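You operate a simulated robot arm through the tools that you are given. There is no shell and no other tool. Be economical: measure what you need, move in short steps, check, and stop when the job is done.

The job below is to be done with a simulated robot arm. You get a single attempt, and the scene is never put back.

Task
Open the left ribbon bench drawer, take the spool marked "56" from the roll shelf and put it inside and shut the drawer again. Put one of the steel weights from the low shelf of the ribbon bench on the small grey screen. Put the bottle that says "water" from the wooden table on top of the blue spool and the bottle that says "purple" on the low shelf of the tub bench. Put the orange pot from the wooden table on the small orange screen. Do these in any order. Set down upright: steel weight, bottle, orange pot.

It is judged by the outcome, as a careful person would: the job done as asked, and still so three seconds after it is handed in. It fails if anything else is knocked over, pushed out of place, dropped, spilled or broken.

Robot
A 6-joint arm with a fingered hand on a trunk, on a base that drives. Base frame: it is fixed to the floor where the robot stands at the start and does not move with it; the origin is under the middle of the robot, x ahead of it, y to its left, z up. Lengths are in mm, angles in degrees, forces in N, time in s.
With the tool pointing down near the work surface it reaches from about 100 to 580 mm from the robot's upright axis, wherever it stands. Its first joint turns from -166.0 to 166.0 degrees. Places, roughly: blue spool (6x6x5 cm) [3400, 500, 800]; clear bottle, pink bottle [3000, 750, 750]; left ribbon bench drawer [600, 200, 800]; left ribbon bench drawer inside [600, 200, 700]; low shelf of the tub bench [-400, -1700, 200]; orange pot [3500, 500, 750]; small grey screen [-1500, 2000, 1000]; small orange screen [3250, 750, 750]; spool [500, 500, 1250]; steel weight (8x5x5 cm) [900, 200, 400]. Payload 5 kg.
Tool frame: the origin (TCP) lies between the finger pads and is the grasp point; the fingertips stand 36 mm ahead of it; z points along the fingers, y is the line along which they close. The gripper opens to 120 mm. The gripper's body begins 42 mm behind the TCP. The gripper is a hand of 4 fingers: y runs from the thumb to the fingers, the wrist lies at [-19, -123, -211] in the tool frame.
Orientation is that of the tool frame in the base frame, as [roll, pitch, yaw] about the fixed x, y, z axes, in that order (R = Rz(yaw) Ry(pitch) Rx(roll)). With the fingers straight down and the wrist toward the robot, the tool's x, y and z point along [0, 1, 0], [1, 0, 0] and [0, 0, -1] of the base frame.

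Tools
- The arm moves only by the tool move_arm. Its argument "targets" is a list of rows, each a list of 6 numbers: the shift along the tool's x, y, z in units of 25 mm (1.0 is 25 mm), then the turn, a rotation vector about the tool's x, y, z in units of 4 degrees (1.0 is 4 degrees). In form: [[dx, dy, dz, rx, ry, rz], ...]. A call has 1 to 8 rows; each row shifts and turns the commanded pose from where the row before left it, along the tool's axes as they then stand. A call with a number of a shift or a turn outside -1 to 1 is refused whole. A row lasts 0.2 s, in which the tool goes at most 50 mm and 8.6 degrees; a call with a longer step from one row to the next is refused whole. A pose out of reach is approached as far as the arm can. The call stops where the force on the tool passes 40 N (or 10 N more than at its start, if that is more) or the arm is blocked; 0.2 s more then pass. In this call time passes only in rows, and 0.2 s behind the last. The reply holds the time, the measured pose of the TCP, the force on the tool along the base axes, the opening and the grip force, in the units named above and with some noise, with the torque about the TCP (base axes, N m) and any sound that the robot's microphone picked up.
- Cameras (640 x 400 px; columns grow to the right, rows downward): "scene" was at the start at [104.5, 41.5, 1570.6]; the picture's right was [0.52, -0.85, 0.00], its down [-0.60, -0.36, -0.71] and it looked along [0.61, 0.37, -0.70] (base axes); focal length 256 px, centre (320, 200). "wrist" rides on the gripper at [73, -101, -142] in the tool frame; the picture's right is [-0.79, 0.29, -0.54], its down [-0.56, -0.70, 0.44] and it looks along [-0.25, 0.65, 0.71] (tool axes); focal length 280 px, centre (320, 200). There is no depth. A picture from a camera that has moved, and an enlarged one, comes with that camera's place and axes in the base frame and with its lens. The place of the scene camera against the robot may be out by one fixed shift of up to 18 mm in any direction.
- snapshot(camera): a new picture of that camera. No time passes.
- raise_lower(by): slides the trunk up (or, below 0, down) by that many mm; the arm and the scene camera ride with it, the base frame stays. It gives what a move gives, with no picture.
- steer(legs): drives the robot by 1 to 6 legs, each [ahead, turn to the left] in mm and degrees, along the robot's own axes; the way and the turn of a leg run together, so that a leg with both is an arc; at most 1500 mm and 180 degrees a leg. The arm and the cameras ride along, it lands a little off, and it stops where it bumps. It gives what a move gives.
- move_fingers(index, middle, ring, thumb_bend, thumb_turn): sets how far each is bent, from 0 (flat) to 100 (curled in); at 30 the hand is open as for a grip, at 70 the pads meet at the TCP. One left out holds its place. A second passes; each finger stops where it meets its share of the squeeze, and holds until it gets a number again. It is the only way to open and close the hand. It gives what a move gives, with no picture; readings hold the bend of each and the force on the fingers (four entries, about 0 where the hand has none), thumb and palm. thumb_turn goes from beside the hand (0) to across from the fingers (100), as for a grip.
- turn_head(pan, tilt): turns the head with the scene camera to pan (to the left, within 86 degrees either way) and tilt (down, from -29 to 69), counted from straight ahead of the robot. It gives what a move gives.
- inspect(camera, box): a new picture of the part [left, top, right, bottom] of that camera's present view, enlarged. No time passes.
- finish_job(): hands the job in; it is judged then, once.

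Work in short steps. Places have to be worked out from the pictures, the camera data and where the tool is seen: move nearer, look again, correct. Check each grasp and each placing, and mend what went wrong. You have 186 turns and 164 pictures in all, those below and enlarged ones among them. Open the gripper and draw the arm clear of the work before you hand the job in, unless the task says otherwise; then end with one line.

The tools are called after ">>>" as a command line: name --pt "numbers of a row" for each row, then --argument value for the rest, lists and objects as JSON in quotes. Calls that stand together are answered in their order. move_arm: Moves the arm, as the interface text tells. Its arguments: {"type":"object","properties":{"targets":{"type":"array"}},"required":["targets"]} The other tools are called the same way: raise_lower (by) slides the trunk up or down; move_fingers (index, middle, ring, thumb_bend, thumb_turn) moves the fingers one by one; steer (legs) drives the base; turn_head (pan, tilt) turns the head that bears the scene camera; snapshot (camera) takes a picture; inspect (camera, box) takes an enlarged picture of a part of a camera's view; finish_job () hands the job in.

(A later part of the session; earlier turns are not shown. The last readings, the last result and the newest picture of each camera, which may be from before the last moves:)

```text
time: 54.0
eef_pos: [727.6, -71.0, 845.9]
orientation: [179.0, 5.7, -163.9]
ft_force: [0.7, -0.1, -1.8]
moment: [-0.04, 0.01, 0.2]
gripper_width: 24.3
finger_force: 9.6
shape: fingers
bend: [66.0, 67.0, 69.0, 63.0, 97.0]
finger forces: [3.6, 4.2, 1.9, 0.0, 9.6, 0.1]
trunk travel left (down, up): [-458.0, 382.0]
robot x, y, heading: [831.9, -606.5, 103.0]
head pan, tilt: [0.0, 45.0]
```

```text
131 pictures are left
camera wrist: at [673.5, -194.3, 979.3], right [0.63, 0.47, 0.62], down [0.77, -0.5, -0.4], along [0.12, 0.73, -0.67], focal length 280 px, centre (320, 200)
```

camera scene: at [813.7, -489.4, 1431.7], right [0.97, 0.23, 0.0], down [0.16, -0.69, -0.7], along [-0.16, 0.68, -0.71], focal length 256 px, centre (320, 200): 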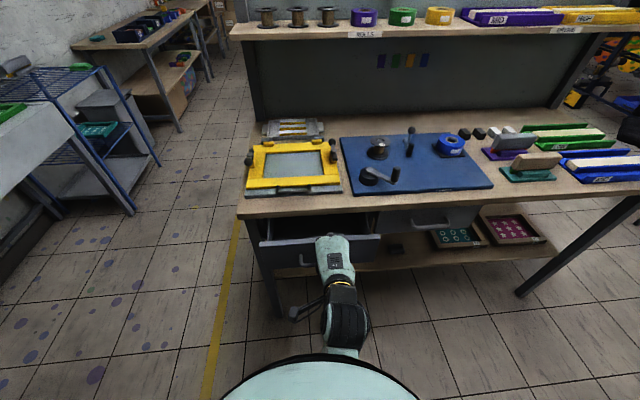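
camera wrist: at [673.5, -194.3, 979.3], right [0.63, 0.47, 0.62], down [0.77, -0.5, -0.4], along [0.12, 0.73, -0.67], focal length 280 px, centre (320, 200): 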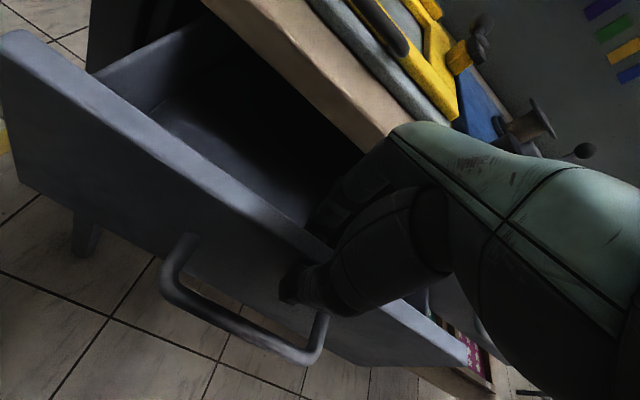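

Panel gripped (24 mm). I drive back 130 mm to pull it further open.

>>> steer --legs '[[-130, 0]]'

>>> snapshot --camera "scene"

```text
time: 55.4
eef_pos: [756.9, -199.0, 846.6]
orientation: [179.0, 5.7, -163.8]
ft_force: [10.4, 3.6, 0.5]
moment: [0.12, -0.27, 0.18]
gripper_width: 24.7
finger_force: 9.0
shape: fingers
bend: [66.0, 67.0, 69.0, 63.0, 100.0]
finger forces: [4.1, 4.4, 1.1, 0.0, 9.3, 0.1]
trunk travel left (down, up): [-458.0, 382.0]
robot x, y, heading: [864.3, -734.5, 103.2]
head pan, tilt: [0.0, 45.0]
```

```text
130 pictures are left
camera scene: at [845.8, -625.2, 1427.8], right [0.97, 0.23, 0.0], down [0.16, -0.69, -0.71], along [-0.16, 0.69, -0.71], focal length 256 px, centre (320, 200)
```

scene: 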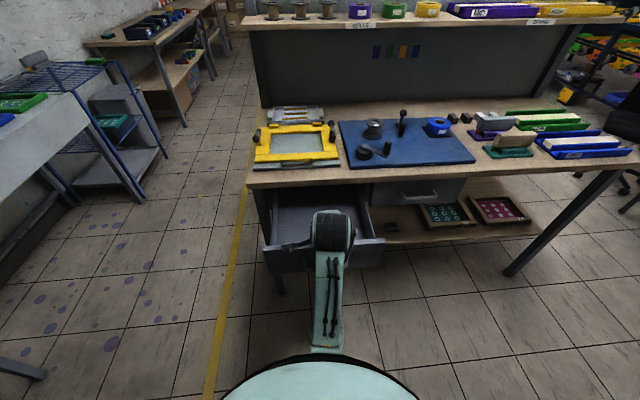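

The drawer is open about 240 mm. I release the panel, raise trunk fully and arm higher, for the trip to the roll shelf.

>>> move_fingers --index 30 --middle 30 --ring 30 --thumb_bend 30

>>> raise_lower --by 381

>>> move_arm --pt "0 0 -1 0 0.7 0" --pt "0 0 -1 0 0.7 0" --pt "0 0 -1 0 0 0" --pt "0 0 -1 0 0 0" --pt "0 0 -1 0 0 0"

>>> snapshot --camera "wrist"

```text
time: 56.4
eef_pos: [756.4, -199.9, 845.6]
orientation: [179.0, 5.7, -163.8]
ft_force: [-0.6, -0.3, -0.1]
moment: [-0.01, 0.04, -0.01]
gripper_width: 122.9
finger_force: 0.0
shape: fingers
bend: [30.0, 30.0, 30.0, 30.0, 98.0]
finger forces: [0.1, 0.0, 0.0, 0.0, 0.0, 0.2]
trunk travel left (down, up): [-458.0, 382.0]
robot x, y, heading: [861.2, -733.5, 103.4]
head pan, tilt: [0.0, 45.0]
```

```text
time: 60.1
eef_pos: [755.7, -199.2, 1227.8]
orientation: [178.9, 5.7, -163.8]
ft_force: [-0.5, -0.3, 0.4]
moment: [-0.01, 0.0, -0.01]
gripper_width: 123.0
finger_force: 0.1
shape: fingers
bend: [30.0, 30.0, 30.0, 30.0, 98.0]
finger forces: [0.0, 0.0, 0.1, 0.1, 0.1, 0.0]
trunk travel left (down, up): [-839.0, 1.0]
robot x, y, heading: [865.2, -729.3, 103.2]
head pan, tilt: [0.0, 45.0]
```

```text
time: 61.3
eef_pos: [744.8, -166.0, 1271.7]
orientation: [178.8, 0.0, -163.7]
ft_force: [0.8, 0.0, -0.1]
moment: [0.01, 0.03, -0.01]
gripper_width: 123.0
finger_force: 0.1
shape: fingers
bend: [30.0, 30.0, 30.0, 30.0, 98.0]
finger forces: [0.1, 0.1, 0.0, 0.0, 0.0, 0.0]
out of reach, approached as far as the arm can: row 2, 3, 4, 5
trunk travel left (down, up): [-839.0, 1.0]
robot x, y, heading: [865.0, -732.2, 103.1]
head pan, tilt: [0.0, 45.0]
```

```text
129 pictures are left
camera wrist: at [703.8, -286.9, 1413.8], right [0.68, 0.49, 0.55], down [0.73, -0.51, -0.46], along [0.06, 0.71, -0.7], focal length 280 px, centre (320, 200)
```

wrist: 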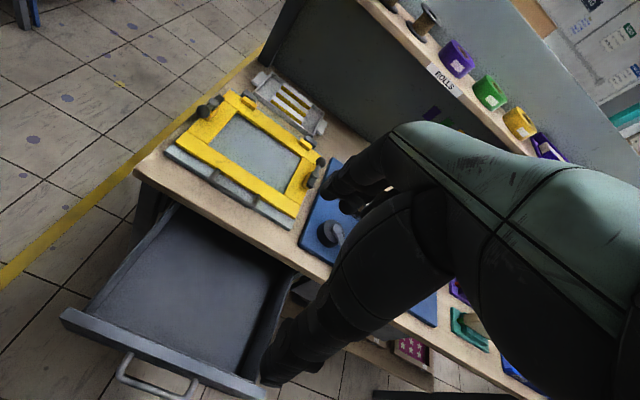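

High up, the arm needs more outreach. I extend forward and upward to gain height before driving.

>>> move_arm --pt "0 1 -0.8 0 0 0" --pt "0 1 -0.8 0 0 0" --pt "0 1 -0.8 0 0 0" --pt "0 1 -0.8 0 0 0"

>>> steer --legs '[[0, 57], [1000, 0], [0, 109], [-450, 0]]'

>>> snapshot --camera "scene"

```text
time: 62.3
eef_pos: [713.8, -65.0, 1344.0]
orientation: [179.1, 0.1, -163.7]
ft_force: [-0.2, -0.6, -0.3]
moment: [0.01, 0.01, -0.02]
gripper_width: 123.3
finger_force: 0.0
shape: fingers
bend: [30.0, 30.0, 30.0, 30.0, 98.0]
finger forces: [0.0, 0.1, 0.0, 0.1, 0.1, 0.1]
out of reach, approached as far as the arm can: row 1, 3
trunk travel left (down, up): [-839.0, 1.0]
robot x, y, heading: [863.3, -732.1, 103.3]
head pan, tilt: [0.0, 45.0]
```

```text
time: 78.9
eef_pos: [-74.1, -639.3, 1346.0]
orientation: [179.1, 0.1, 2.8]
ft_force: [-0.7, -0.1, 0.0]
moment: [0.02, -0.02, 0.04]
gripper_width: 123.3
finger_force: 0.1
shape: fingers
bend: [30.0, 30.0, 30.0, 30.0, 98.0]
finger forces: [0.0, 0.1, 0.0, 0.0, 0.1, 0.1]
trunk travel left (down, up): [-839.0, 1.0]
robot x, y, heading: [-65.1, 42.1, -90.5]
head pan, tilt: [0.0, 45.0]
```

```text
128 pictures are left
camera scene: at [-61.7, -70.0, 1808.6], right [-1.0, 0.0, 0.0], down [0.0, 0.71, -0.71], along [0.0, -0.71, -0.71], focal length 256 px, centre (320, 200)
```

scene: 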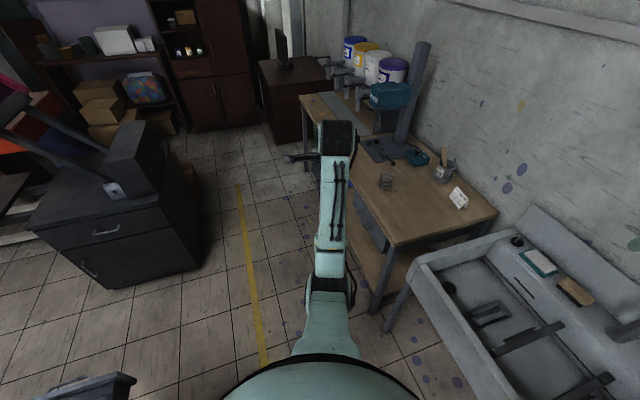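

Robot is at (-65,42). I turn towards the shelf, backing off a little so the hand stops short of the spool.

>>> steer --legs '[[0, 110], [-110, 0], [0, 18]]'

>>> turn_head --pan 5 --tilt 45

>>> snapshot --camera "scene"

>>> snapshot --camera "wrist"

```text
time: 86.7
eef_pos: [382.1, 410.3, 1344.5]
orientation: [179.1, 0.1, 129.5]
ft_force: [-0.3, 0.8, 0.3]
moment: [0.03, 0.03, 0.01]
gripper_width: 123.3
finger_force: 0.0
shape: fingers
bend: [30.0, 30.0, 30.0, 30.0, 98.0]
finger forces: [0.0, 0.0, 0.1, 0.1, 0.0, 0.0]
trunk travel left (down, up): [-839.0, 1.0]
robot x, y, heading: [-169.3, 9.7, 36.7]
head pan, tilt: [0.0, 45.0]
```

```text
time: 87.3
eef_pos: [381.3, 410.8, 1344.8]
orientation: [179.0, 0.1, 129.6]
ft_force: [-0.6, 0.2, -0.2]
moment: [-0.02, -0.01, 0.01]
gripper_width: 123.2
finger_force: 0.0
shape: fingers
bend: [30.0, 30.0, 30.0, 30.0, 98.0]
finger forces: [0.0, 0.1, 0.0, 0.1, 0.0, 0.1]
trunk travel left (down, up): [-839.0, 1.0]
robot x, y, heading: [-171.1, 9.1, 36.6]
head pan, tilt: [5.0, 45.0]
```

```text
127 pictures are left
camera scene: at [-79.6, 80.2, 1808.7], right [0.66, -0.75, 0.0], down [-0.53, -0.47, -0.71], along [0.53, 0.47, -0.71], focal length 256 px, centre (320, 200)
```

scene: 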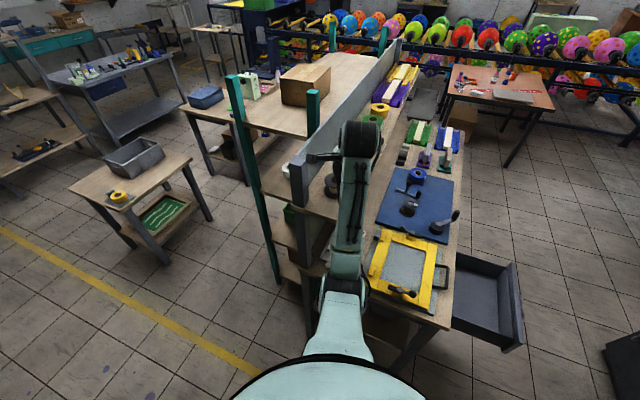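

```text
126 pictures are left
camera wrist: at [256.2, 400.6, 1487.1], right [0.72, -0.43, 0.55], down [-0.18, -0.87, -0.45], along [0.67, 0.23, -0.7], focal length 280 px, centre (320, 200)
```

wrist: 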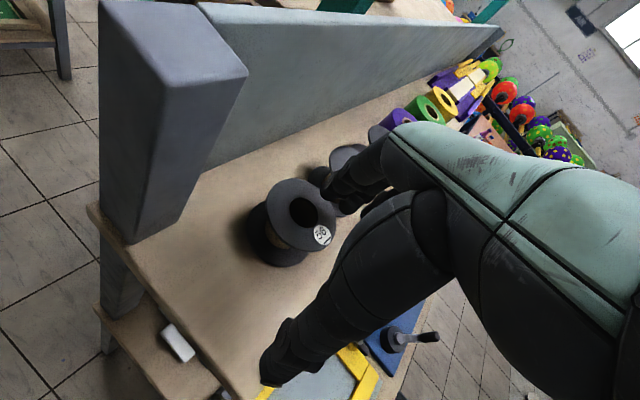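

Spool "56" is at about (437,466), neighbour only 10 mm away along the row, so I must close across the row. I yaw the hand +60° here where it is clear.

>>> move_arm --pt "0 0 0 0 0 -1" --pt "0 0 0 0 0 -1" --pt "0 0 0 0 0 -1" --pt "0 0 0 0 0 -1" --pt "0 0 0 0 0 -1" --pt "0 0 0 0 0 -1" --pt "0 0 0 0 0 -1" --pt "0 0 0 0 0 -1"

>>> move_arm --pt "0 0 0 0 0 -1" --pt "0 0 0 0 0 -1" --pt "0 0 0 0 0 -1" --pt "0 0 0 0 0 -1" --pt "0 0 0 0 0 -1" --pt "0 0 0 0 0 -1" --pt "0 0 0 0 0 -1"

>>> snapshot --camera "wrist"

```text
time: 89.1
eef_pos: [386.0, 413.8, 1341.6]
orientation: [179.0, 0.6, 161.7]
ft_force: [0.5, -0.6, -0.2]
moment: [0.04, 0.0, 0.01]
gripper_width: 123.2
finger_force: 0.0
shape: fingers
bend: [30.0, 30.0, 30.0, 30.0, 98.0]
finger forces: [0.1, 0.0, 0.0, 0.0, 0.0, 0.1]
out of reach, approached as far as the arm can: row 8
trunk travel left (down, up): [-839.0, 1.0]
robot x, y, heading: [-172.0, 13.3, 36.4]
head pan, tilt: [5.0, 45.0]
```

```text
time: 90.7
eef_pos: [405.6, 433.5, 1317.5]
orientation: [179.6, 0.9, -170.3]
ft_force: [1.2, -0.5, -0.3]
moment: [-0.01, -0.05, 0.05]
gripper_width: 123.8
finger_force: 0.0
shape: fingers
bend: [30.0, 30.0, 30.0, 30.0, 98.0]
finger forces: [0.0, 0.0, 0.0, 0.0, 0.1, 0.0]
out of reach, approached as far as the arm can: row 2, 3, 4, 5, 6, 7
trunk travel left (down, up): [-839.0, 1.0]
robot x, y, heading: [-167.8, 10.9, 36.4]
head pan, tilt: [5.0, 45.0]
```

```text
125 pictures are left
camera wrist: at [350.0, 320.3, 1460.1], right [0.72, 0.41, 0.55], down [0.67, -0.59, -0.44], along [0.15, 0.69, -0.71], focal length 280 px, centre (320, 200)
```

wrist: 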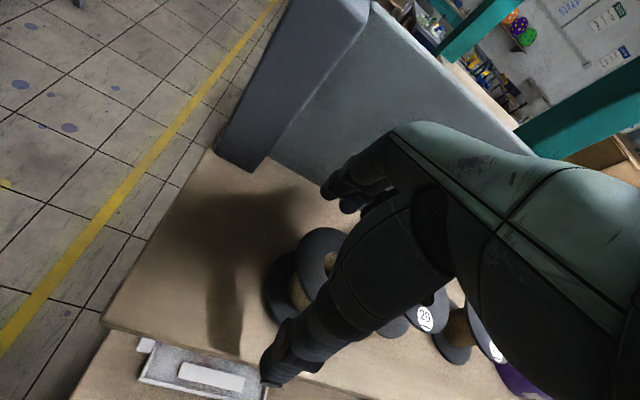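

Spool centre is about (431,464), top near z 1270. The hand now closes across the row. I nudge toward the spool and see what the arm allows.

>>> move_arm --pt "-0.6 0.5 0 0 0 0" --pt "-0.6 0.5 0 0 0 0"

>>> snapshot --camera "wrist"

```text
time: 91.3
eef_pos: [432.0, 465.4, 1320.1]
orientation: [179.5, 0.8, -170.4]
ft_force: [0.6, -0.1, -0.3]
moment: [-0.02, -0.01, -0.01]
gripper_width: 123.8
finger_force: 0.1
shape: fingers
bend: [30.0, 30.0, 30.0, 30.0, 98.0]
finger forces: [0.1, 0.0, 0.0, 0.0, 0.1, 0.0]
trunk travel left (down, up): [-839.0, 1.0]
robot x, y, heading: [-168.7, 8.0, 36.4]
head pan, tilt: [5.0, 45.0]
```

```text
124 pictures are left
camera wrist: at [375.9, 351.2, 1462.0], right [0.72, 0.41, 0.56], down [0.67, -0.59, -0.44], along [0.15, 0.69, -0.71], focal length 280 px, centre (320, 200)
```

wrist: 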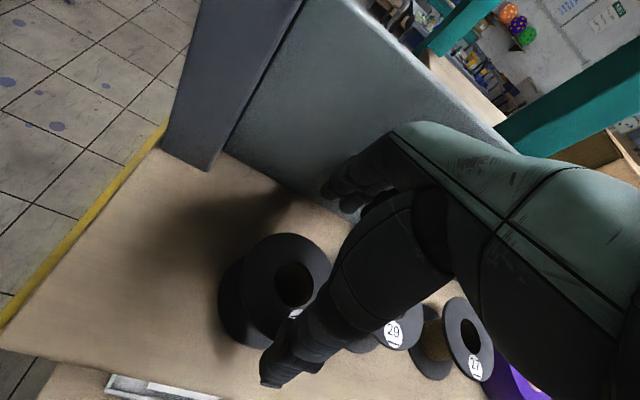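

TCP is now almost above the spool; the picture puts the spool centre near (436,455). I shift 10 mm outward and lower 28 mm, then check.

>>> move_arm --pt "-0.1 -0.4 0 0 0 0"

>>> raise_lower --by -28

>>> inspect --camera "wrist" --box '[180, 140, 420, 400]'

>>> turn_head --pan 5 --tilt 35

>>> inspect --camera "scene" --box '[270, 140, 400, 270]'

```text
time: 91.7
eef_pos: [436.0, 453.2, 1321.6]
orientation: [179.5, 0.9, -170.4]
ft_force: [0.3, -0.1, 0.6]
moment: [-0.01, 0.0, -0.01]
gripper_width: 123.7
finger_force: 0.0
shape: fingers
bend: [30.0, 30.0, 30.0, 30.0, 98.0]
finger forces: [0.1, 0.1, 0.0, 0.0, 0.0, 0.0]
trunk travel left (down, up): [-839.0, 1.0]
robot x, y, heading: [-168.8, 6.7, 36.8]
head pan, tilt: [5.0, 45.0]
```

```text
time: 92.5
eef_pos: [435.4, 453.5, 1293.5]
orientation: [179.6, 0.9, -170.5]
ft_force: [0.0, -0.3, -0.8]
moment: [-0.04, -0.01, 0.01]
gripper_width: 123.8
finger_force: 0.1
shape: fingers
bend: [30.0, 30.0, 30.0, 30.0, 98.0]
finger forces: [0.0, 0.1, 0.1, 0.0, 0.2, 0.0]
trunk travel left (down, up): [-811.0, 29.0]
robot x, y, heading: [-166.9, 8.7, 36.4]
head pan, tilt: [5.0, 45.0]
```

```text
1.54 times, centred on (300, 270) of wrist
camera zoom: at [379.2, 340.8, 1434.9], right [0.72, 0.41, 0.56], down [0.68, -0.59, -0.44], along [0.15, 0.69, -0.71], focal length 431 px, centre (351, 92)
```

zoom: 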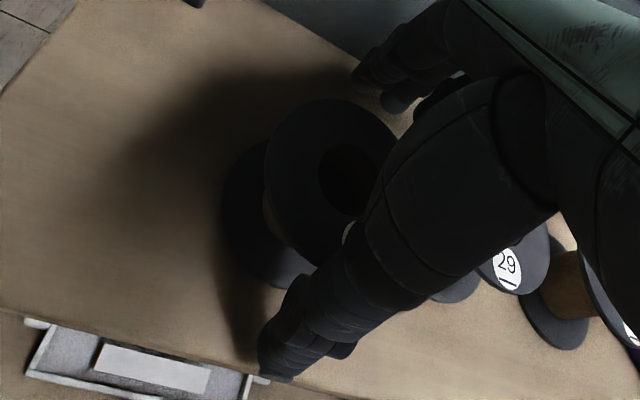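

```text
time: 93.2
eef_pos: [435.1, 454.3, 1293.4]
orientation: [179.7, 0.9, -170.5]
ft_force: [0.3, -0.1, -0.1]
moment: [-0.01, 0.05, -0.02]
gripper_width: 124.1
finger_force: 0.1
shape: fingers
bend: [30.0, 30.0, 30.0, 30.0, 98.0]
finger forces: [0.0, 0.1, 0.1, 0.0, 0.2, 0.0]
trunk travel left (down, up): [-811.0, 29.0]
robot x, y, heading: [-164.9, 8.3, 36.7]
head pan, tilt: [5.0, 35.0]
```

```text
3.08 times, centred on (335, 205) of scene
camera zoom: at [-74.6, 84.4, 1795.5], right [0.66, -0.75, 0.0], down [-0.43, -0.38, -0.82], along [0.61, 0.54, -0.57], focal length 788 px, centre (274, 185)
```

zoom: 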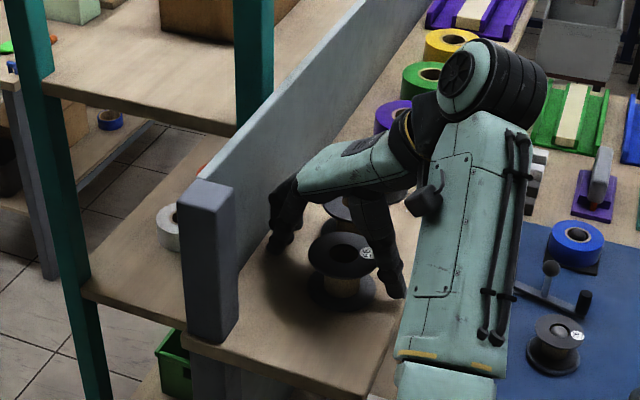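

Both views show the spool centred between thumb and fingers. Lower to grasp height and close.

>>> raise_lower --by -22

>>> move_fingers --index 60 --middle 60 --ring 60 --thumb_bend 60

>>> inspect --camera "scene" --box '[270, 140, 400, 270]'

```text
time: 93.8
eef_pos: [436.9, 455.6, 1284.0]
orientation: [178.8, 2.0, -170.4]
ft_force: [-4.8, -5.4, 22.2]
moment: [0.93, 0.18, 0.23]
gripper_width: 125.6
finger_force: 11.4
shape: fingers
bend: [30.0, 30.0, 30.0, 28.0, 97.0]
finger forces: [0.0, 19.2, 0.0, 0.0, 4.1, 0.0]
trunk travel left (down, up): [-789.0, 51.0]
robot x, y, heading: [-173.1, 8.2, 36.2]
head pan, tilt: [5.0, 35.0]
stopped: the force on the tool passed its limit at 42 N (the readings are from after the stop); the commanded pose is now the measured one
```

```text
time: 94.3
eef_pos: [437.9, 457.7, 1290.3]
orientation: [178.4, 2.7, -170.4]
ft_force: [-3.4, -1.7, 29.5]
moment: [-1.37, 0.19, -0.07]
gripper_width: 71.1
finger_force: 30.1
shape: fingers
bend: [48.0, 58.0, 60.0, 51.0, 96.0]
finger forces: [12.4, 6.9, 0.1, 0.1, 40.6, 0.1]
trunk travel left (down, up): [-789.0, 51.0]
robot x, y, heading: [-165.6, 11.0, 36.3]
head pan, tilt: [5.0, 35.0]
stopped: the force on the tool passed its limit at 42 N (the readings are from after the stop); the commanded pose is now the measured one
```

```text
3.08 times, centred on (335, 205) of scene
camera zoom: at [-76.6, 82.8, 1774.2], right [0.66, -0.75, 0.0], down [-0.43, -0.38, -0.82], along [0.61, 0.54, -0.57], focal length 788 px, centre (274, 185)
```

zoom: 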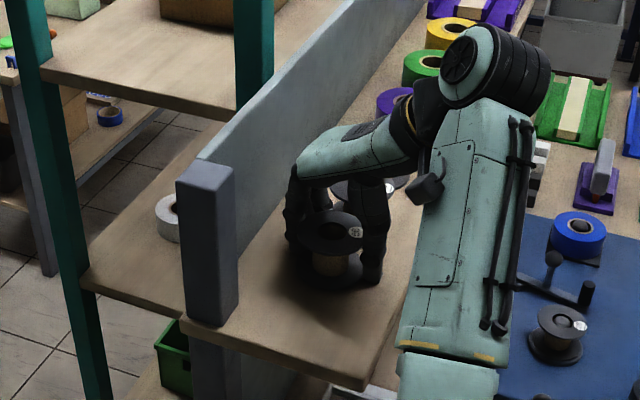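

Fingers curled under the top flange while tips pressed on the shelf. I raise 25 mm and check whether the spool comes along.

>>> raise_lower --by 25

>>> inspect --camera "scene" --box '[270, 140, 400, 270]'

>>> snapshot --camera "wrist"

```text
time: 95.0
eef_pos: [437.1, 457.5, 1310.7]
orientation: [178.7, 2.3, -170.4]
ft_force: [0.0, -0.8, -0.4]
moment: [-0.01, -0.04, 0.0]
gripper_width: 69.7
finger_force: 17.7
shape: fingers
bend: [48.0, 58.0, 60.0, 52.0, 97.0]
finger forces: [15.3, 2.4, 0.0, 0.0, 17.9, 0.1]
trunk travel left (down, up): [-814.0, 26.0]
robot x, y, heading: [-168.8, 13.7, 36.5]
head pan, tilt: [5.0, 35.0]
```

```text
3.08 times, centred on (335, 205) of scene
camera zoom: at [-75.5, 83.6, 1799.1], right [0.66, -0.75, 0.0], down [-0.43, -0.38, -0.82], along [0.61, 0.54, -0.57], focal length 788 px, centre (274, 185)
```

zoom: 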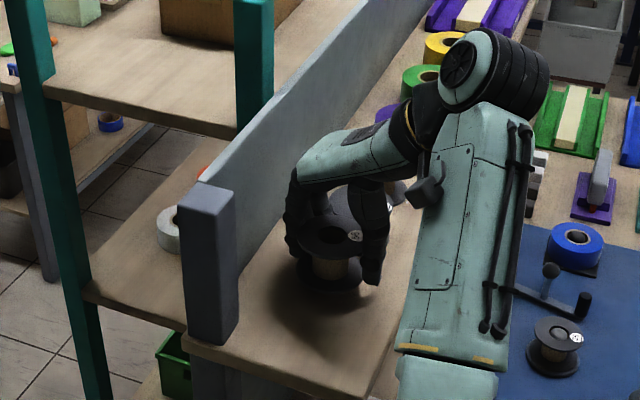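

```text
119 pictures are left
camera wrist: at [378.3, 341.0, 1447.6], right [0.71, 0.4, 0.58], down [0.68, -0.58, -0.44], along [0.16, 0.71, -0.69], focal length 280 px, centre (320, 200)
```

wrist: 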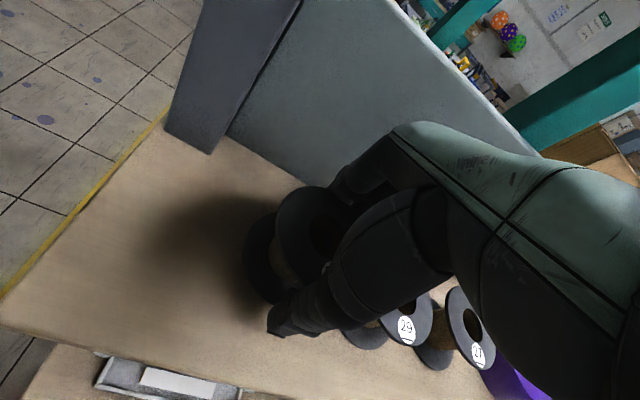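

It seems to come along. I firm up middle and ring fingers gently and lift the remaining 25 mm to confirm.

>>> move_fingers --middle 64 --ring 66

>>> raise_lower --by 25

>>> inspect --camera "wrist" --box '[180, 140, 480, 400]'

>>> inspect --camera "scene" --box '[270, 120, 400, 250]'

```text
time: 96.0
eef_pos: [437.6, 458.7, 1309.5]
orientation: [178.8, 2.3, -170.6]
ft_force: [-0.4, -0.3, -0.1]
moment: [0.01, 0.04, 0.01]
gripper_width: 70.0
finger_force: 19.5
shape: fingers
bend: [48.0, 59.0, 66.0, 52.0, 97.0]
finger forces: [13.9, 4.7, 0.0, 0.1, 19.3, 0.0]
trunk travel left (down, up): [-814.0, 26.0]
robot x, y, heading: [-169.7, 5.3, 36.7]
head pan, tilt: [5.0, 35.0]
```

```text
time: 96.7
eef_pos: [439.2, 458.0, 1334.7]
orientation: [178.7, 2.2, -170.4]
ft_force: [0.1, 0.9, -0.9]
moment: [-0.01, -0.02, 0.02]
gripper_width: 69.9
finger_force: 19.4
shape: fingers
bend: [48.0, 59.0, 66.0, 52.0, 97.0]
finger forces: [13.9, 4.7, 0.0, 0.0, 19.3, 0.0]
trunk travel left (down, up): [-839.0, 1.0]
robot x, y, heading: [-169.6, 9.1, 36.5]
head pan, tilt: [5.0, 35.0]
```

```text
1.54 times, centred on (330, 270) of wrist
camera zoom: at [379.3, 341.8, 1472.6], right [0.71, 0.4, 0.58], down [0.68, -0.58, -0.44], along [0.16, 0.71, -0.69], focal length 431 px, centre (305, 92)
```

zoom: 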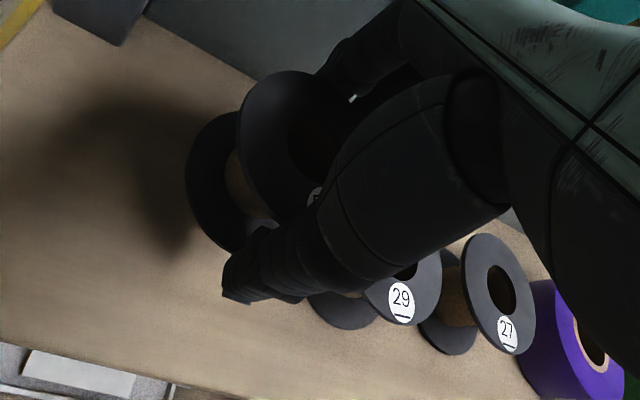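

```text
3.08 times, centred on (335, 185) of scene
camera zoom: at [-74.2, 84.5, 1824.1], right [0.66, -0.75, 0.0], down [-0.43, -0.38, -0.82], along [0.61, 0.54, -0.57], focal length 788 px, centre (274, 246)
```

zoom: 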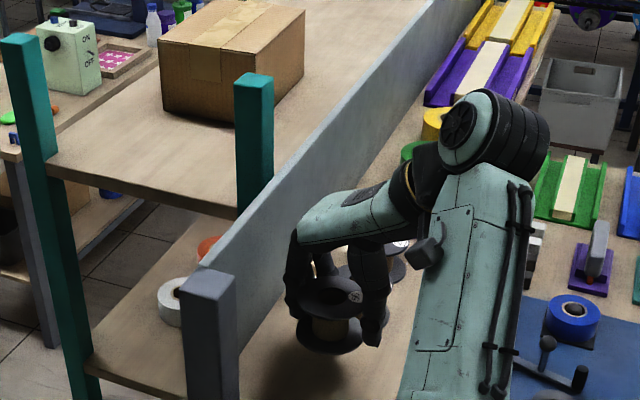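

The spool is held upright and clear. I drive round to the drawer from its left-front so the same arm pose ends up over the open drawer.

>>> steer --legs '[[-400, 0], [0, -66], [770, 0], [0, 72.5]]'

>>> turn_head --pan 0 --tilt 45

>>> snapshot --camera "scene"

>>> snapshot --camera "wrist"

```text
time: 99.2
eef_pos: [73.8, 195.7, 1224.3]
orientation: [173.0, -23.2, -176.7]
ft_force: [-2.4, -1.3, -1.3]
moment: [0.15, -0.07, -0.1]
gripper_width: 69.3
finger_force: 18.6
shape: fingers
bend: [48.0, 60.0, 66.0, 52.0, 96.0]
finger forces: [13.2, 5.4, 0.0, 0.1, 18.9, 0.0]
trunk travel left (down, up): [-839.0, 1.0]
robot x, y, heading: [-464.1, -209.5, 35.9]
head pan, tilt: [5.0, 35.0]
stopped in leg 1: the robot was blocked; the commanded pose is now the measured one
```

```text
time: 99.9
eef_pos: [89.3, 211.7, 1217.3]
orientation: [173.7, -23.6, -176.7]
ft_force: [0.8, -1.4, -3.3]
moment: [0.09, 0.09, -0.04]
gripper_width: 69.6
finger_force: 18.8
shape: fingers
bend: [48.0, 60.0, 66.0, 52.0, 96.0]
finger forces: [13.4, 5.3, 0.1, 0.0, 18.8, 0.0]
trunk travel left (down, up): [-839.0, 1.0]
robot x, y, heading: [-467.4, -214.2, 35.9]
head pan, tilt: [0.0, 45.0]
```

```text
116 pictures are left
camera scene: at [-235.5, -55.1, 1810.1], right [0.59, -0.81, 0.0], down [-0.62, -0.45, -0.64], along [0.52, 0.38, -0.77], focal length 256 px, centre (320, 200)
```

scene: 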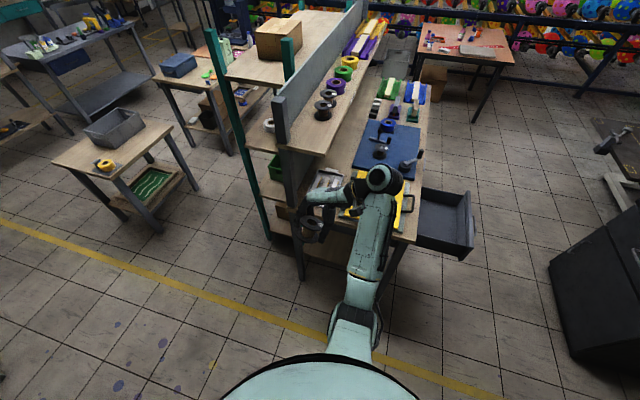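

```text
115 pictures are left
camera wrist: at [81.3, 94.9, 1367.7], right [0.94, 0.28, 0.21], down [0.34, -0.63, -0.7], along [-0.07, 0.73, -0.69], focal length 280 px, centre (320, 200)
```

wrist: 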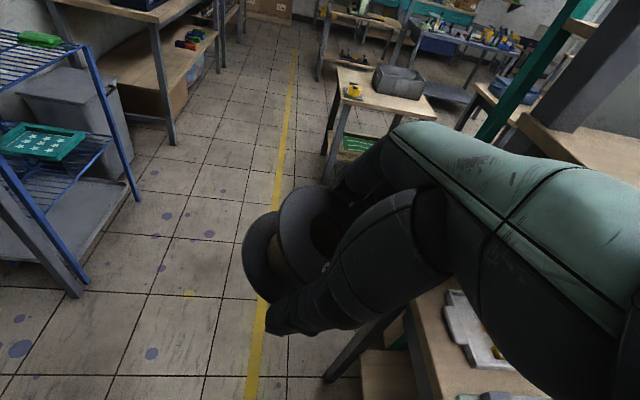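

The robot bumped something behind and seems pitched forward. I take a fresh reading with a small head move.

>>> turn_head --pan -86 --tilt 60

>>> snapshot --camera "scene"

```text
time: 101.5
eef_pos: [87.0, 217.2, 1224.4]
orientation: [173.3, -23.5, -176.6]
ft_force: [-0.2, 0.9, -0.5]
moment: [0.05, -0.02, 0.02]
gripper_width: 69.0
finger_force: 18.7
shape: fingers
bend: [48.0, 60.0, 66.0, 52.0, 96.0]
finger forces: [13.4, 5.4, 0.0, 0.0, 18.8, 0.0]
trunk travel left (down, up): [-839.0, 1.0]
robot x, y, heading: [-467.7, -210.9, 35.8]
head pan, tilt: [-85.9, 60.0]
```

```text
114 pictures are left
camera scene: at [-263.2, -150.8, 1797.4], right [-0.76, -0.64, 0.09], down [-0.59, 0.64, -0.49], along [0.26, -0.43, -0.87], focal length 256 px, centre (320, 200)
```

scene: 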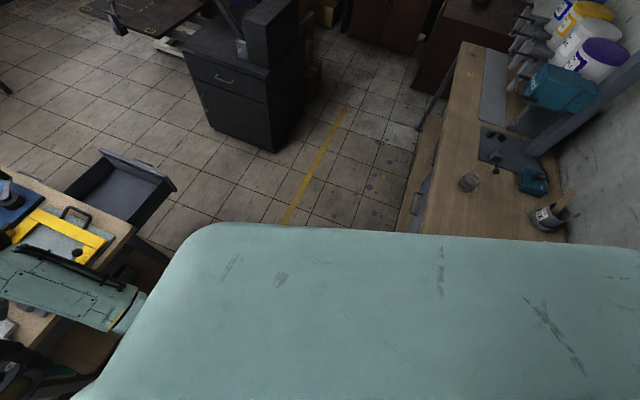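

The base is pitched about 5° forward, rear caught on something. I ease forward 90 mm to free it.

>>> steer --legs '[[90, 0]]'

>>> turn_head --pan 86 --tilt 55

>>> snapshot --camera "scene"

```text
time: 102.3
eef_pos: [-36.0, 145.2, 1206.0]
orientation: [167.1, -36.1, 179.1]
ft_force: [-2.9, 1.1, -3.7]
moment: [0.09, 0.09, -0.05]
gripper_width: 68.6
finger_force: 19.0
shape: fingers
bend: [48.0, 60.0, 66.0, 52.0, 96.0]
finger forces: [13.2, 5.7, 0.0, 0.1, 18.8, 0.0]
trunk travel left (down, up): [-839.0, 1.0]
robot x, y, heading: [-458.8, -207.6, 35.9]
head pan, tilt: [-85.9, 60.0]
stopped in leg 1: the robot was blocked; the commanded pose is now the measured one
```

```text
time: 104.9
eef_pos: [-28.7, 145.2, 1213.2]
orientation: [166.8, -36.1, 179.1]
ft_force: [0.3, -0.1, -0.2]
moment: [0.01, 0.0, 0.01]
gripper_width: 68.4
finger_force: 18.9
shape: fingers
bend: [48.0, 60.0, 66.0, 52.0, 96.0]
finger forces: [13.2, 5.6, 0.0, 0.1, 18.6, 0.1]
trunk travel left (down, up): [-839.0, 1.0]
robot x, y, heading: [-459.0, -209.1, 35.8]
head pan, tilt: [85.9, 55.0]
```

```text
113 pictures are left
camera scene: at [-353.5, -47.3, 1803.1], right [0.85, 0.53, -0.08], down [0.4, -0.72, -0.57], along [-0.36, 0.45, -0.82], focal length 256 px, centre (320, 200)
```

scene: 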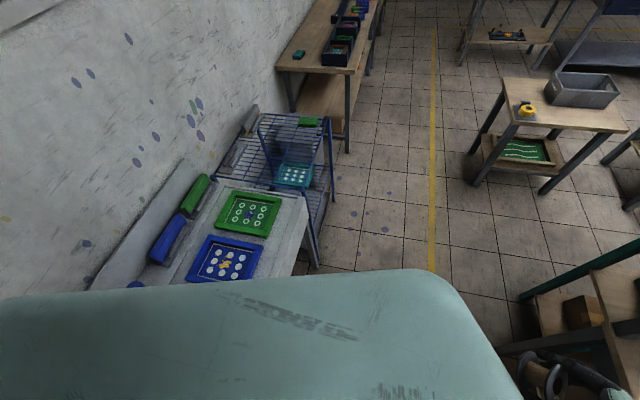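

Still pitched and stuck; the trunk is very high. I lower the trunk 400 mm for stability and then try a gentle forward move.

>>> raise_lower --by -400

>>> steer --legs '[[60, 0]]'

>>> snapshot --camera "scene"

>>> snapshot --camera "wrist"

```text
time: 105.2
eef_pos: [-96.0, 107.2, 1212.6]
orientation: [162.2, -37.8, 179.2]
ft_force: [0.2, -0.1, 0.2]
moment: [-0.12, -0.12, 0.02]
gripper_width: 68.4
finger_force: 18.7
shape: fingers
bend: [48.0, 60.0, 66.0, 52.0, 96.0]
finger forces: [13.0, 5.8, 0.0, 0.0, 18.5, 0.0]
trunk travel left (down, up): [-838.0, 2.0]
robot x, y, heading: [-457.2, -207.1, 36.0]
head pan, tilt: [85.9, 55.0]
stopped: the arm was blocked; the commanded pose is now the measured one
```

```text
time: 105.9
eef_pos: [-210.6, 72.6, 1236.1]
orientation: [151.9, -33.0, 180.0]
ft_force: [-0.3, -0.3, -0.1]
moment: [-0.01, 0.02, 0.05]
gripper_width: 68.0
finger_force: 16.9
shape: fingers
bend: [49.0, 60.0, 66.0, 52.0, 96.0]
finger forces: [11.9, 5.3, 0.1, 0.0, 16.7, 0.1]
trunk travel left (down, up): [-838.0, 2.0]
robot x, y, heading: [-451.2, -201.2, 35.9]
head pan, tilt: [85.9, 55.0]
stopped in leg 1: the robot was blocked; the commanded pose is now the measured one
```

```text
112 pictures are left
camera scene: at [-371.7, -60.7, 1801.0], right [0.85, 0.52, -0.06], down [0.4, -0.72, -0.57], along [-0.34, 0.46, -0.82], focal length 256 px, centre (320, 200)
```

scene: 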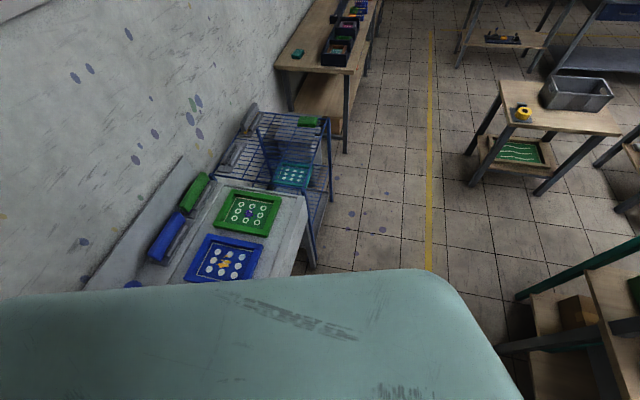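

```text
111 pictures are left
camera wrist: at [-229.1, -84.5, 1342.4], right [1.0, 0.0, 0.08], down [0.08, -0.41, -0.91], along [0.03, 0.91, -0.41], focal length 280 px, centre (320, 200)
```

wrist: 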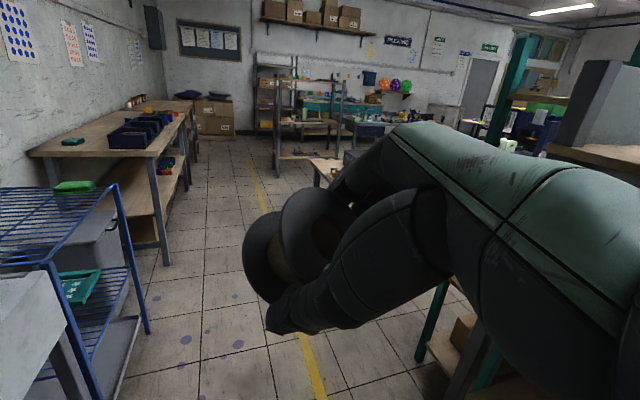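

The arm keeps being deflected inward. I test the arm by extending it forward a little to see whether it is free.

>>> move_arm --pt "-0.68 0.72 -0.11 0 0 0" --pt "-0.68 0.72 -0.11 0 0 0" --pt "-0.68 0.72 -0.11 0 0 0" --pt "-0.68 0.72 -0.11 0 0 0"

>>> turn_head --pan 0 --tilt 60

>>> snapshot --camera "scene"

```text
time: 106.2
eef_pos: [-218.7, 53.3, 1252.5]
orientation: [146.2, -28.1, 179.9]
ft_force: [4.4, -1.4, -8.6]
moment: [0.35, 0.42, 0.12]
gripper_width: 68.0
finger_force: 17.3
shape: fingers
bend: [49.0, 60.0, 66.0, 52.0, 96.0]
finger forces: [12.4, 5.2, 0.1, 0.1, 17.5, 0.0]
trunk travel left (down, up): [-838.0, 2.0]
robot x, y, heading: [-450.2, -202.7, 35.8]
head pan, tilt: [85.9, 55.0]
stopped in row 1: the arm was blocked; the commanded pose is now the measured one
```

```text
time: 107.8
eef_pos: [-222.9, 64.9, 1248.2]
orientation: [147.4, -28.1, 179.5]
ft_force: [0.7, -0.1, -1.1]
moment: [0.0, 0.0, -0.01]
gripper_width: 67.8
finger_force: 17.7
shape: fingers
bend: [49.0, 60.0, 66.0, 52.0, 96.0]
finger forces: [12.5, 5.1, 0.1, 0.0, 17.1, 0.0]
trunk travel left (down, up): [-838.0, 2.0]
robot x, y, heading: [-446.7, -200.2, 35.6]
head pan, tilt: [0.0, 60.0]
```

```text
110 pictures are left
camera scene: at [-283.5, -86.6, 1791.5], right [0.58, -0.81, 0.0], down [-0.73, -0.52, -0.45], along [0.37, 0.26, -0.89], focal length 256 px, centre (320, 200)
```

scene: 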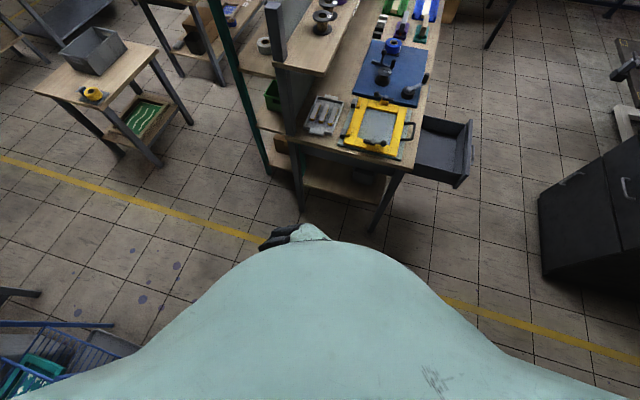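

The pitch is slowly decreasing (about 3° now). I try driving forward again.

>>> steer --legs '[[100, 0]]'

>>> steer --legs '[[100, 0]]'

>>> snapshot --camera "scene"

```text
time: 108.6
eef_pos: [-269.1, 69.6, 1270.8]
orientation: [131.0, -23.2, -177.1]
ft_force: [1.0, -0.2, 0.2]
moment: [0.02, 0.02, 0.03]
gripper_width: 67.5
finger_force: 16.0
shape: fingers
bend: [49.0, 60.0, 66.0, 52.0, 96.0]
finger forces: [11.9, 4.4, 0.1, 0.0, 16.2, 0.0]
trunk travel left (down, up): [-838.0, 2.0]
robot x, y, heading: [-444.1, -195.3, 35.8]
head pan, tilt: [0.0, 60.0]
stopped in leg 1: the robot was blocked; the commanded pose is now the measured one
```

```text
time: 109.5
eef_pos: [-265.2, 45.5, 1272.2]
orientation: [132.4, -23.8, 178.3]
ft_force: [-0.1, 0.1, -0.8]
moment: [-0.01, -0.01, -0.06]
gripper_width: 67.4
finger_force: 16.7
shape: fingers
bend: [49.0, 61.0, 66.0, 52.0, 96.0]
finger forces: [11.9, 4.5, 0.0, 0.0, 16.3, 0.0]
trunk travel left (down, up): [-838.0, 2.0]
robot x, y, heading: [-411.1, -178.1, 36.3]
head pan, tilt: [0.0, 60.0]
stopped in leg 1: the robot was blocked; the commanded pose is now the measured one
```

```text
109 pictures are left
camera scene: at [-335.1, -124.5, 1789.0], right [0.59, -0.81, 0.0], down [-0.7, -0.51, -0.5], along [0.41, 0.3, -0.86], focal length 256 px, centre (320, 200)
```

scene: 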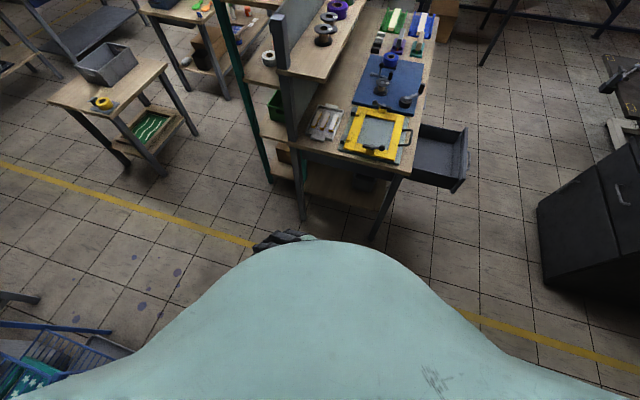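

The pitch is gone and the robot moved free. Now test extending the arm forward again.

>>> move_arm --pt "-0.72 0.65 0.24 0 0 0" --pt "-0.72 0.65 0.24 0 0 0" --pt "-0.72 0.65 0.24 0 0 0" --pt "-0.72 0.65 0.24 0 0 0" --pt "-0.72 0.65 0.24 0 0 0" --pt "-0.72 0.65 0.24 0 0 0"

>>> snapshot --camera "wrist"

```text
time: 110.4
eef_pos: [-179.5, 70.5, 1255.8]
orientation: [132.4, -28.9, 167.4]
ft_force: [-0.6, -0.5, 0.1]
moment: [0.01, -0.04, -0.03]
gripper_width: 67.8
finger_force: 16.4
shape: fingers
bend: [49.0, 61.0, 66.0, 52.0, 96.0]
finger forces: [11.9, 4.7, 0.0, 0.1, 16.2, 0.0]
out of reach, approached as far as the arm can: row 1
trunk travel left (down, up): [-838.0, 2.0]
robot x, y, heading: [-414.5, -177.4, 35.9]
head pan, tilt: [0.0, 60.0]
stopped in row 4: the arm was blocked; the commanded pose is now the measured one
```

```text
108 pictures are left
camera wrist: at [-269.0, -87.3, 1311.4], right [0.9, -0.41, 0.12], down [0.06, -0.16, -0.98], along [0.43, 0.9, -0.12], focal length 280 px, centre (320, 200)
```

wrist: 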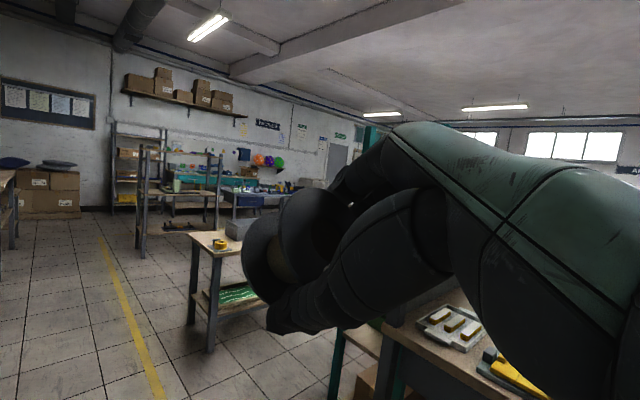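

The arm is free again and still holds the spool. I extend forward while rotating the hand back toward vertical.

>>> move_arm --pt "-0.57 0.74 0.34 0.6 -0.75 0.46" --pt "-0.54 0.77 0.32 0.6 -0.75 0.46" --pt "-0.5 0.8 0.3 0.6 -0.75 0.46" --pt "-0.46 0.84 0.28 0.6 -0.75 0.46" --pt "-0.41 0.87 0.25 0.6 -0.75 0.46" --pt "-0.35 0.9 0.22 0.6 -0.75 0.46" --pt "-0.3 0.93 0.2 0.6 -0.75 0.46" --pt "-0.25 0.95 0.17 0.6 -0.75 0.46"

>>> snapshot --camera "scene"

```text
time: 111.0
eef_pos: [-129.5, 55.0, 1238.1]
orientation: [141.6, -32.6, 147.7]
ft_force: [-0.9, 0.7, -0.3]
moment: [-0.05, 0.0, 0.0]
gripper_width: 67.3
finger_force: 16.2
shape: fingers
bend: [49.0, 61.0, 66.0, 52.0, 96.0]
finger forces: [11.9, 4.7, 0.1, 0.1, 16.1, 0.0]
trunk travel left (down, up): [-838.0, 2.0]
robot x, y, heading: [-409.2, -173.2, 35.9]
head pan, tilt: [0.0, 60.0]
stopped in row 2: the arm was blocked; the commanded pose is now the measured one
```

```text
107 pictures are left
camera scene: at [-324.9, -115.4, 1789.0], right [0.59, -0.81, 0.0], down [-0.7, -0.51, -0.5], along [0.4, 0.29, -0.87], focal length 256 px, centre (320, 200)
```

scene: 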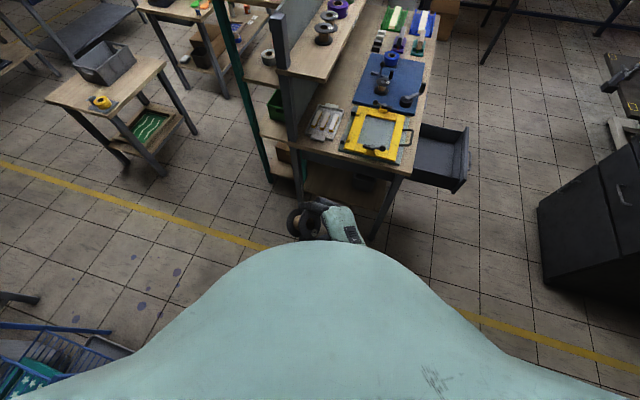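

Near the folded pose the joints move fast, so I use smaller steps: pure forward extension first.

>>> move_arm --pt "-0.12 0.34 0.17 0 0 0" --pt "-0.12 0.34 0.17 0 0 0" --pt "-0.12 0.34 0.17 0 0 0" --pt "-0.15 0.42 0.2 0 0 0" --pt "-0.15 0.42 0.2 0 0 0" --pt "-0.2 0.5 0.25 0 0 0" --pt "-0.2 0.5 0.25 0 0 0" --pt "-0.2 0.5 0.25 0 0 0"

>>> move_arm --pt "-0.2 0.5 0.25 0 0 0" --pt "-0.2 0.5 0.25 0 0 0" --pt "-0.2 0.5 0.25 0 0 0" --pt "-0.2 0.5 0.25 0 0 0" --pt "-0.2 0.5 0.25 0 0 0" --pt "-0.2 0.5 0.25 0 0 0" --pt "-0.2 0.5 0.25 0 0 0" --pt "-0.2 0.5 0.25 0 0 0"

```text
time: 111.9
eef_pos: [-91.2, 42.7, 1220.1]
orientation: [143.8, -36.6, 137.3]
ft_force: [-0.4, 1.3, -0.1]
moment: [-0.04, 0.02, 0.02]
gripper_width: 67.7
finger_force: 16.4
shape: fingers
bend: [49.0, 61.0, 66.0, 52.0, 96.0]
finger forces: [11.8, 4.8, 0.1, 0.1, 16.1, 0.1]
trunk travel left (down, up): [-838.0, 2.0]
robot x, y, heading: [-411.1, -174.1, 36.0]
head pan, tilt: [0.0, 60.0]
stopped in row 4: the arm was blocked; the commanded pose is now the measured one
```

```text
time: 112.8
eef_pos: [-58.0, 23.1, 1194.0]
orientation: [148.5, -41.3, 125.2]
ft_force: [-0.5, 0.0, -0.1]
moment: [-0.03, 0.01, -0.02]
gripper_width: 67.3
finger_force: 16.0
shape: fingers
bend: [49.0, 61.0, 66.0, 52.0, 96.0]
finger forces: [11.8, 4.6, 0.0, 0.1, 16.0, 0.2]
trunk travel left (down, up): [-838.0, 2.0]
robot x, y, heading: [-411.2, -174.2, 36.1]
head pan, tilt: [0.0, 60.0]
stopped in row 4: the arm was blocked; the commanded pose is now the measured one
```

Some progress but orientation is being dragged. I combine gentle extension with rotation toward vertical.

>>> move_arm --pt "0 0.25 0.15 0.45 -0.6 -0.18" --pt "0 0.25 0.15 0.45 -0.6 -0.18" --pt "0 0.25 0.15 0.45 -0.6 -0.18" --pt "0 0.25 0.15 0.45 -0.6 -0.18" --pt "0 0.25 0.15 0.45 -0.6 -0.18" --pt "0 0.25 0.15 0.45 -0.6 -0.18" --pt "0 0.25 0.15 0.45 -0.6 -0.18" --pt "0 0.25 0.15 0.45 -0.6 -0.18"

>>> snapshot --camera "scene"

```text
time: 113.7
eef_pos: [-54.2, -4.6, 1166.5]
orientation: [161.1, -36.7, 110.8]
ft_force: [1.1, 0.3, 0.3]
moment: [-0.02, -0.01, 0.0]
gripper_width: 67.4
finger_force: 15.9
shape: fingers
bend: [49.0, 61.0, 66.0, 52.0, 96.0]
finger forces: [11.8, 4.6, 0.0, 0.0, 15.9, 0.1]
trunk travel left (down, up): [-838.0, 2.0]
robot x, y, heading: [-412.8, -173.7, 35.9]
head pan, tilt: [0.0, 60.0]
stopped in row 4: the arm was blocked; the commanded pose is now the measured one
```

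```text
106 pictures are left
camera scene: at [-321.3, -117.1, 1788.4], right [0.59, -0.81, 0.0], down [-0.7, -0.51, -0.5], along [0.4, 0.29, -0.87], focal length 256 px, centre (320, 200)
```

scene: 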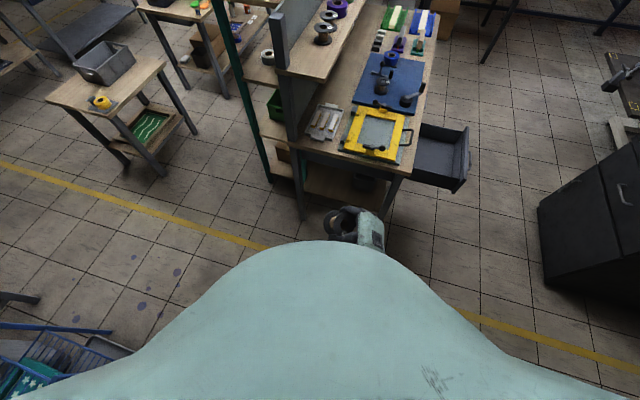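

I continue outward but also downward, where the arm can fold more freely, while rolling the hand upright.

>>> move_arm --pt "-0.1 0.27 0.41 0.2 -0.3 -0.18" --pt "-0.1 0.27 0.41 0.2 -0.3 -0.18" --pt "-0.1 0.27 0.41 0.2 -0.3 -0.18" --pt "-0.1 0.3 0.41 0.2 -0.3 -0.18" --pt "-0.1 0.3 0.41 0.2 -0.3 -0.18" --pt "-0.1 0.3 0.41 0.2 -0.3 -0.18" --pt "-0.1 0.3 0.41 0.2 -0.3 -0.18" --pt "-0.1 0.3 0.41 0.2 -0.3 -0.18"

>>> raise_lower --by -60

```text
time: 114.6
eef_pos: [-35.2, -31.5, 1125.4]
orientation: [167.1, -34.2, 100.3]
ft_force: [0.0, -0.9, -0.3]
moment: [-0.03, 0.02, -0.01]
gripper_width: 67.3
finger_force: 15.9
shape: fingers
bend: [49.0, 61.0, 66.0, 52.0, 96.0]
finger forces: [11.8, 4.5, 0.0, 0.0, 15.9, 0.0]
trunk travel left (down, up): [-838.0, 2.0]
robot x, y, heading: [-413.5, -174.4, 36.0]
head pan, tilt: [0.0, 60.0]
stopped in row 4: the arm was blocked; the commanded pose is now the measured one
```

```text
time: 115.8
eef_pos: [-50.2, -28.0, 1065.9]
orientation: [176.3, -37.6, 94.9]
ft_force: [-0.8, 0.2, 1.0]
moment: [-0.09, -0.03, -0.06]
gripper_width: 67.5
finger_force: 15.6
shape: fingers
bend: [49.0, 61.0, 66.0, 52.0, 96.0]
finger forces: [11.8, 4.6, 0.0, 0.1, 15.7, 0.1]
trunk travel left (down, up): [-807.0, 33.0]
robot x, y, heading: [-409.3, -172.8, 36.2]
head pan, tilt: [0.0, 60.0]
stopped: the arm was blocked; the commanded pose is now the measured one
```

I test a pure roll of the hand about its y axis to bring it upright.

>>> move_arm --pt "0 0 0 0 -0.8 0" --pt "0 0 0 0 -0.8 0" --pt "0 0 0 0 -0.8 0" --pt "0 0 0 0 -0.8 0" --pt "0 0 0 0 -0.8 0" --pt "0 0 0 0 -0.8 0" --pt "0 0 0 0 -0.8 0" --pt "0 0 0 0 -0.8 0"

>>> snapshot --camera "wrist"

```text
time: 116.5
eef_pos: [-31.4, -76.6, 1069.4]
orientation: [175.8, -28.9, 84.3]
ft_force: [0.1, 0.5, -0.2]
moment: [0.02, 0.03, 0.01]
gripper_width: 67.3
finger_force: 15.9
shape: fingers
bend: [49.0, 61.0, 66.0, 52.0, 96.0]
finger forces: [11.8, 4.6, 0.1, 0.0, 15.6, 0.0]
trunk travel left (down, up): [-807.0, 33.0]
robot x, y, heading: [-412.8, -173.1, 35.9]
head pan, tilt: [0.0, 60.0]
stopped in row 3: the arm was blocked; the commanded pose is now the measured one
```

```text
105 pictures are left
camera wrist: at [-142.2, -67.1, 1222.3], right [0.15, -0.98, 0.11], down [-0.69, -0.19, -0.7], along [0.71, 0.03, -0.7], focal length 280 px, centre (320, 200)
```

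wrist: 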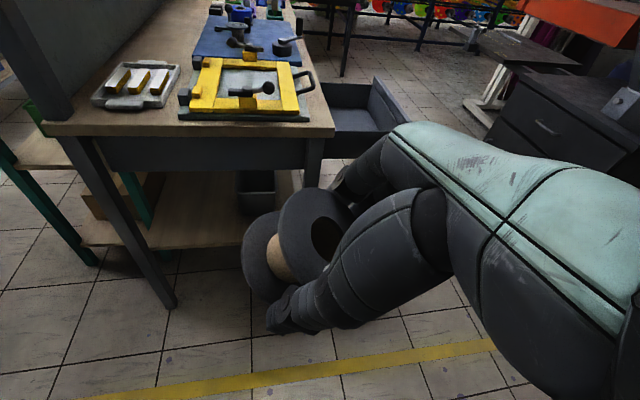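

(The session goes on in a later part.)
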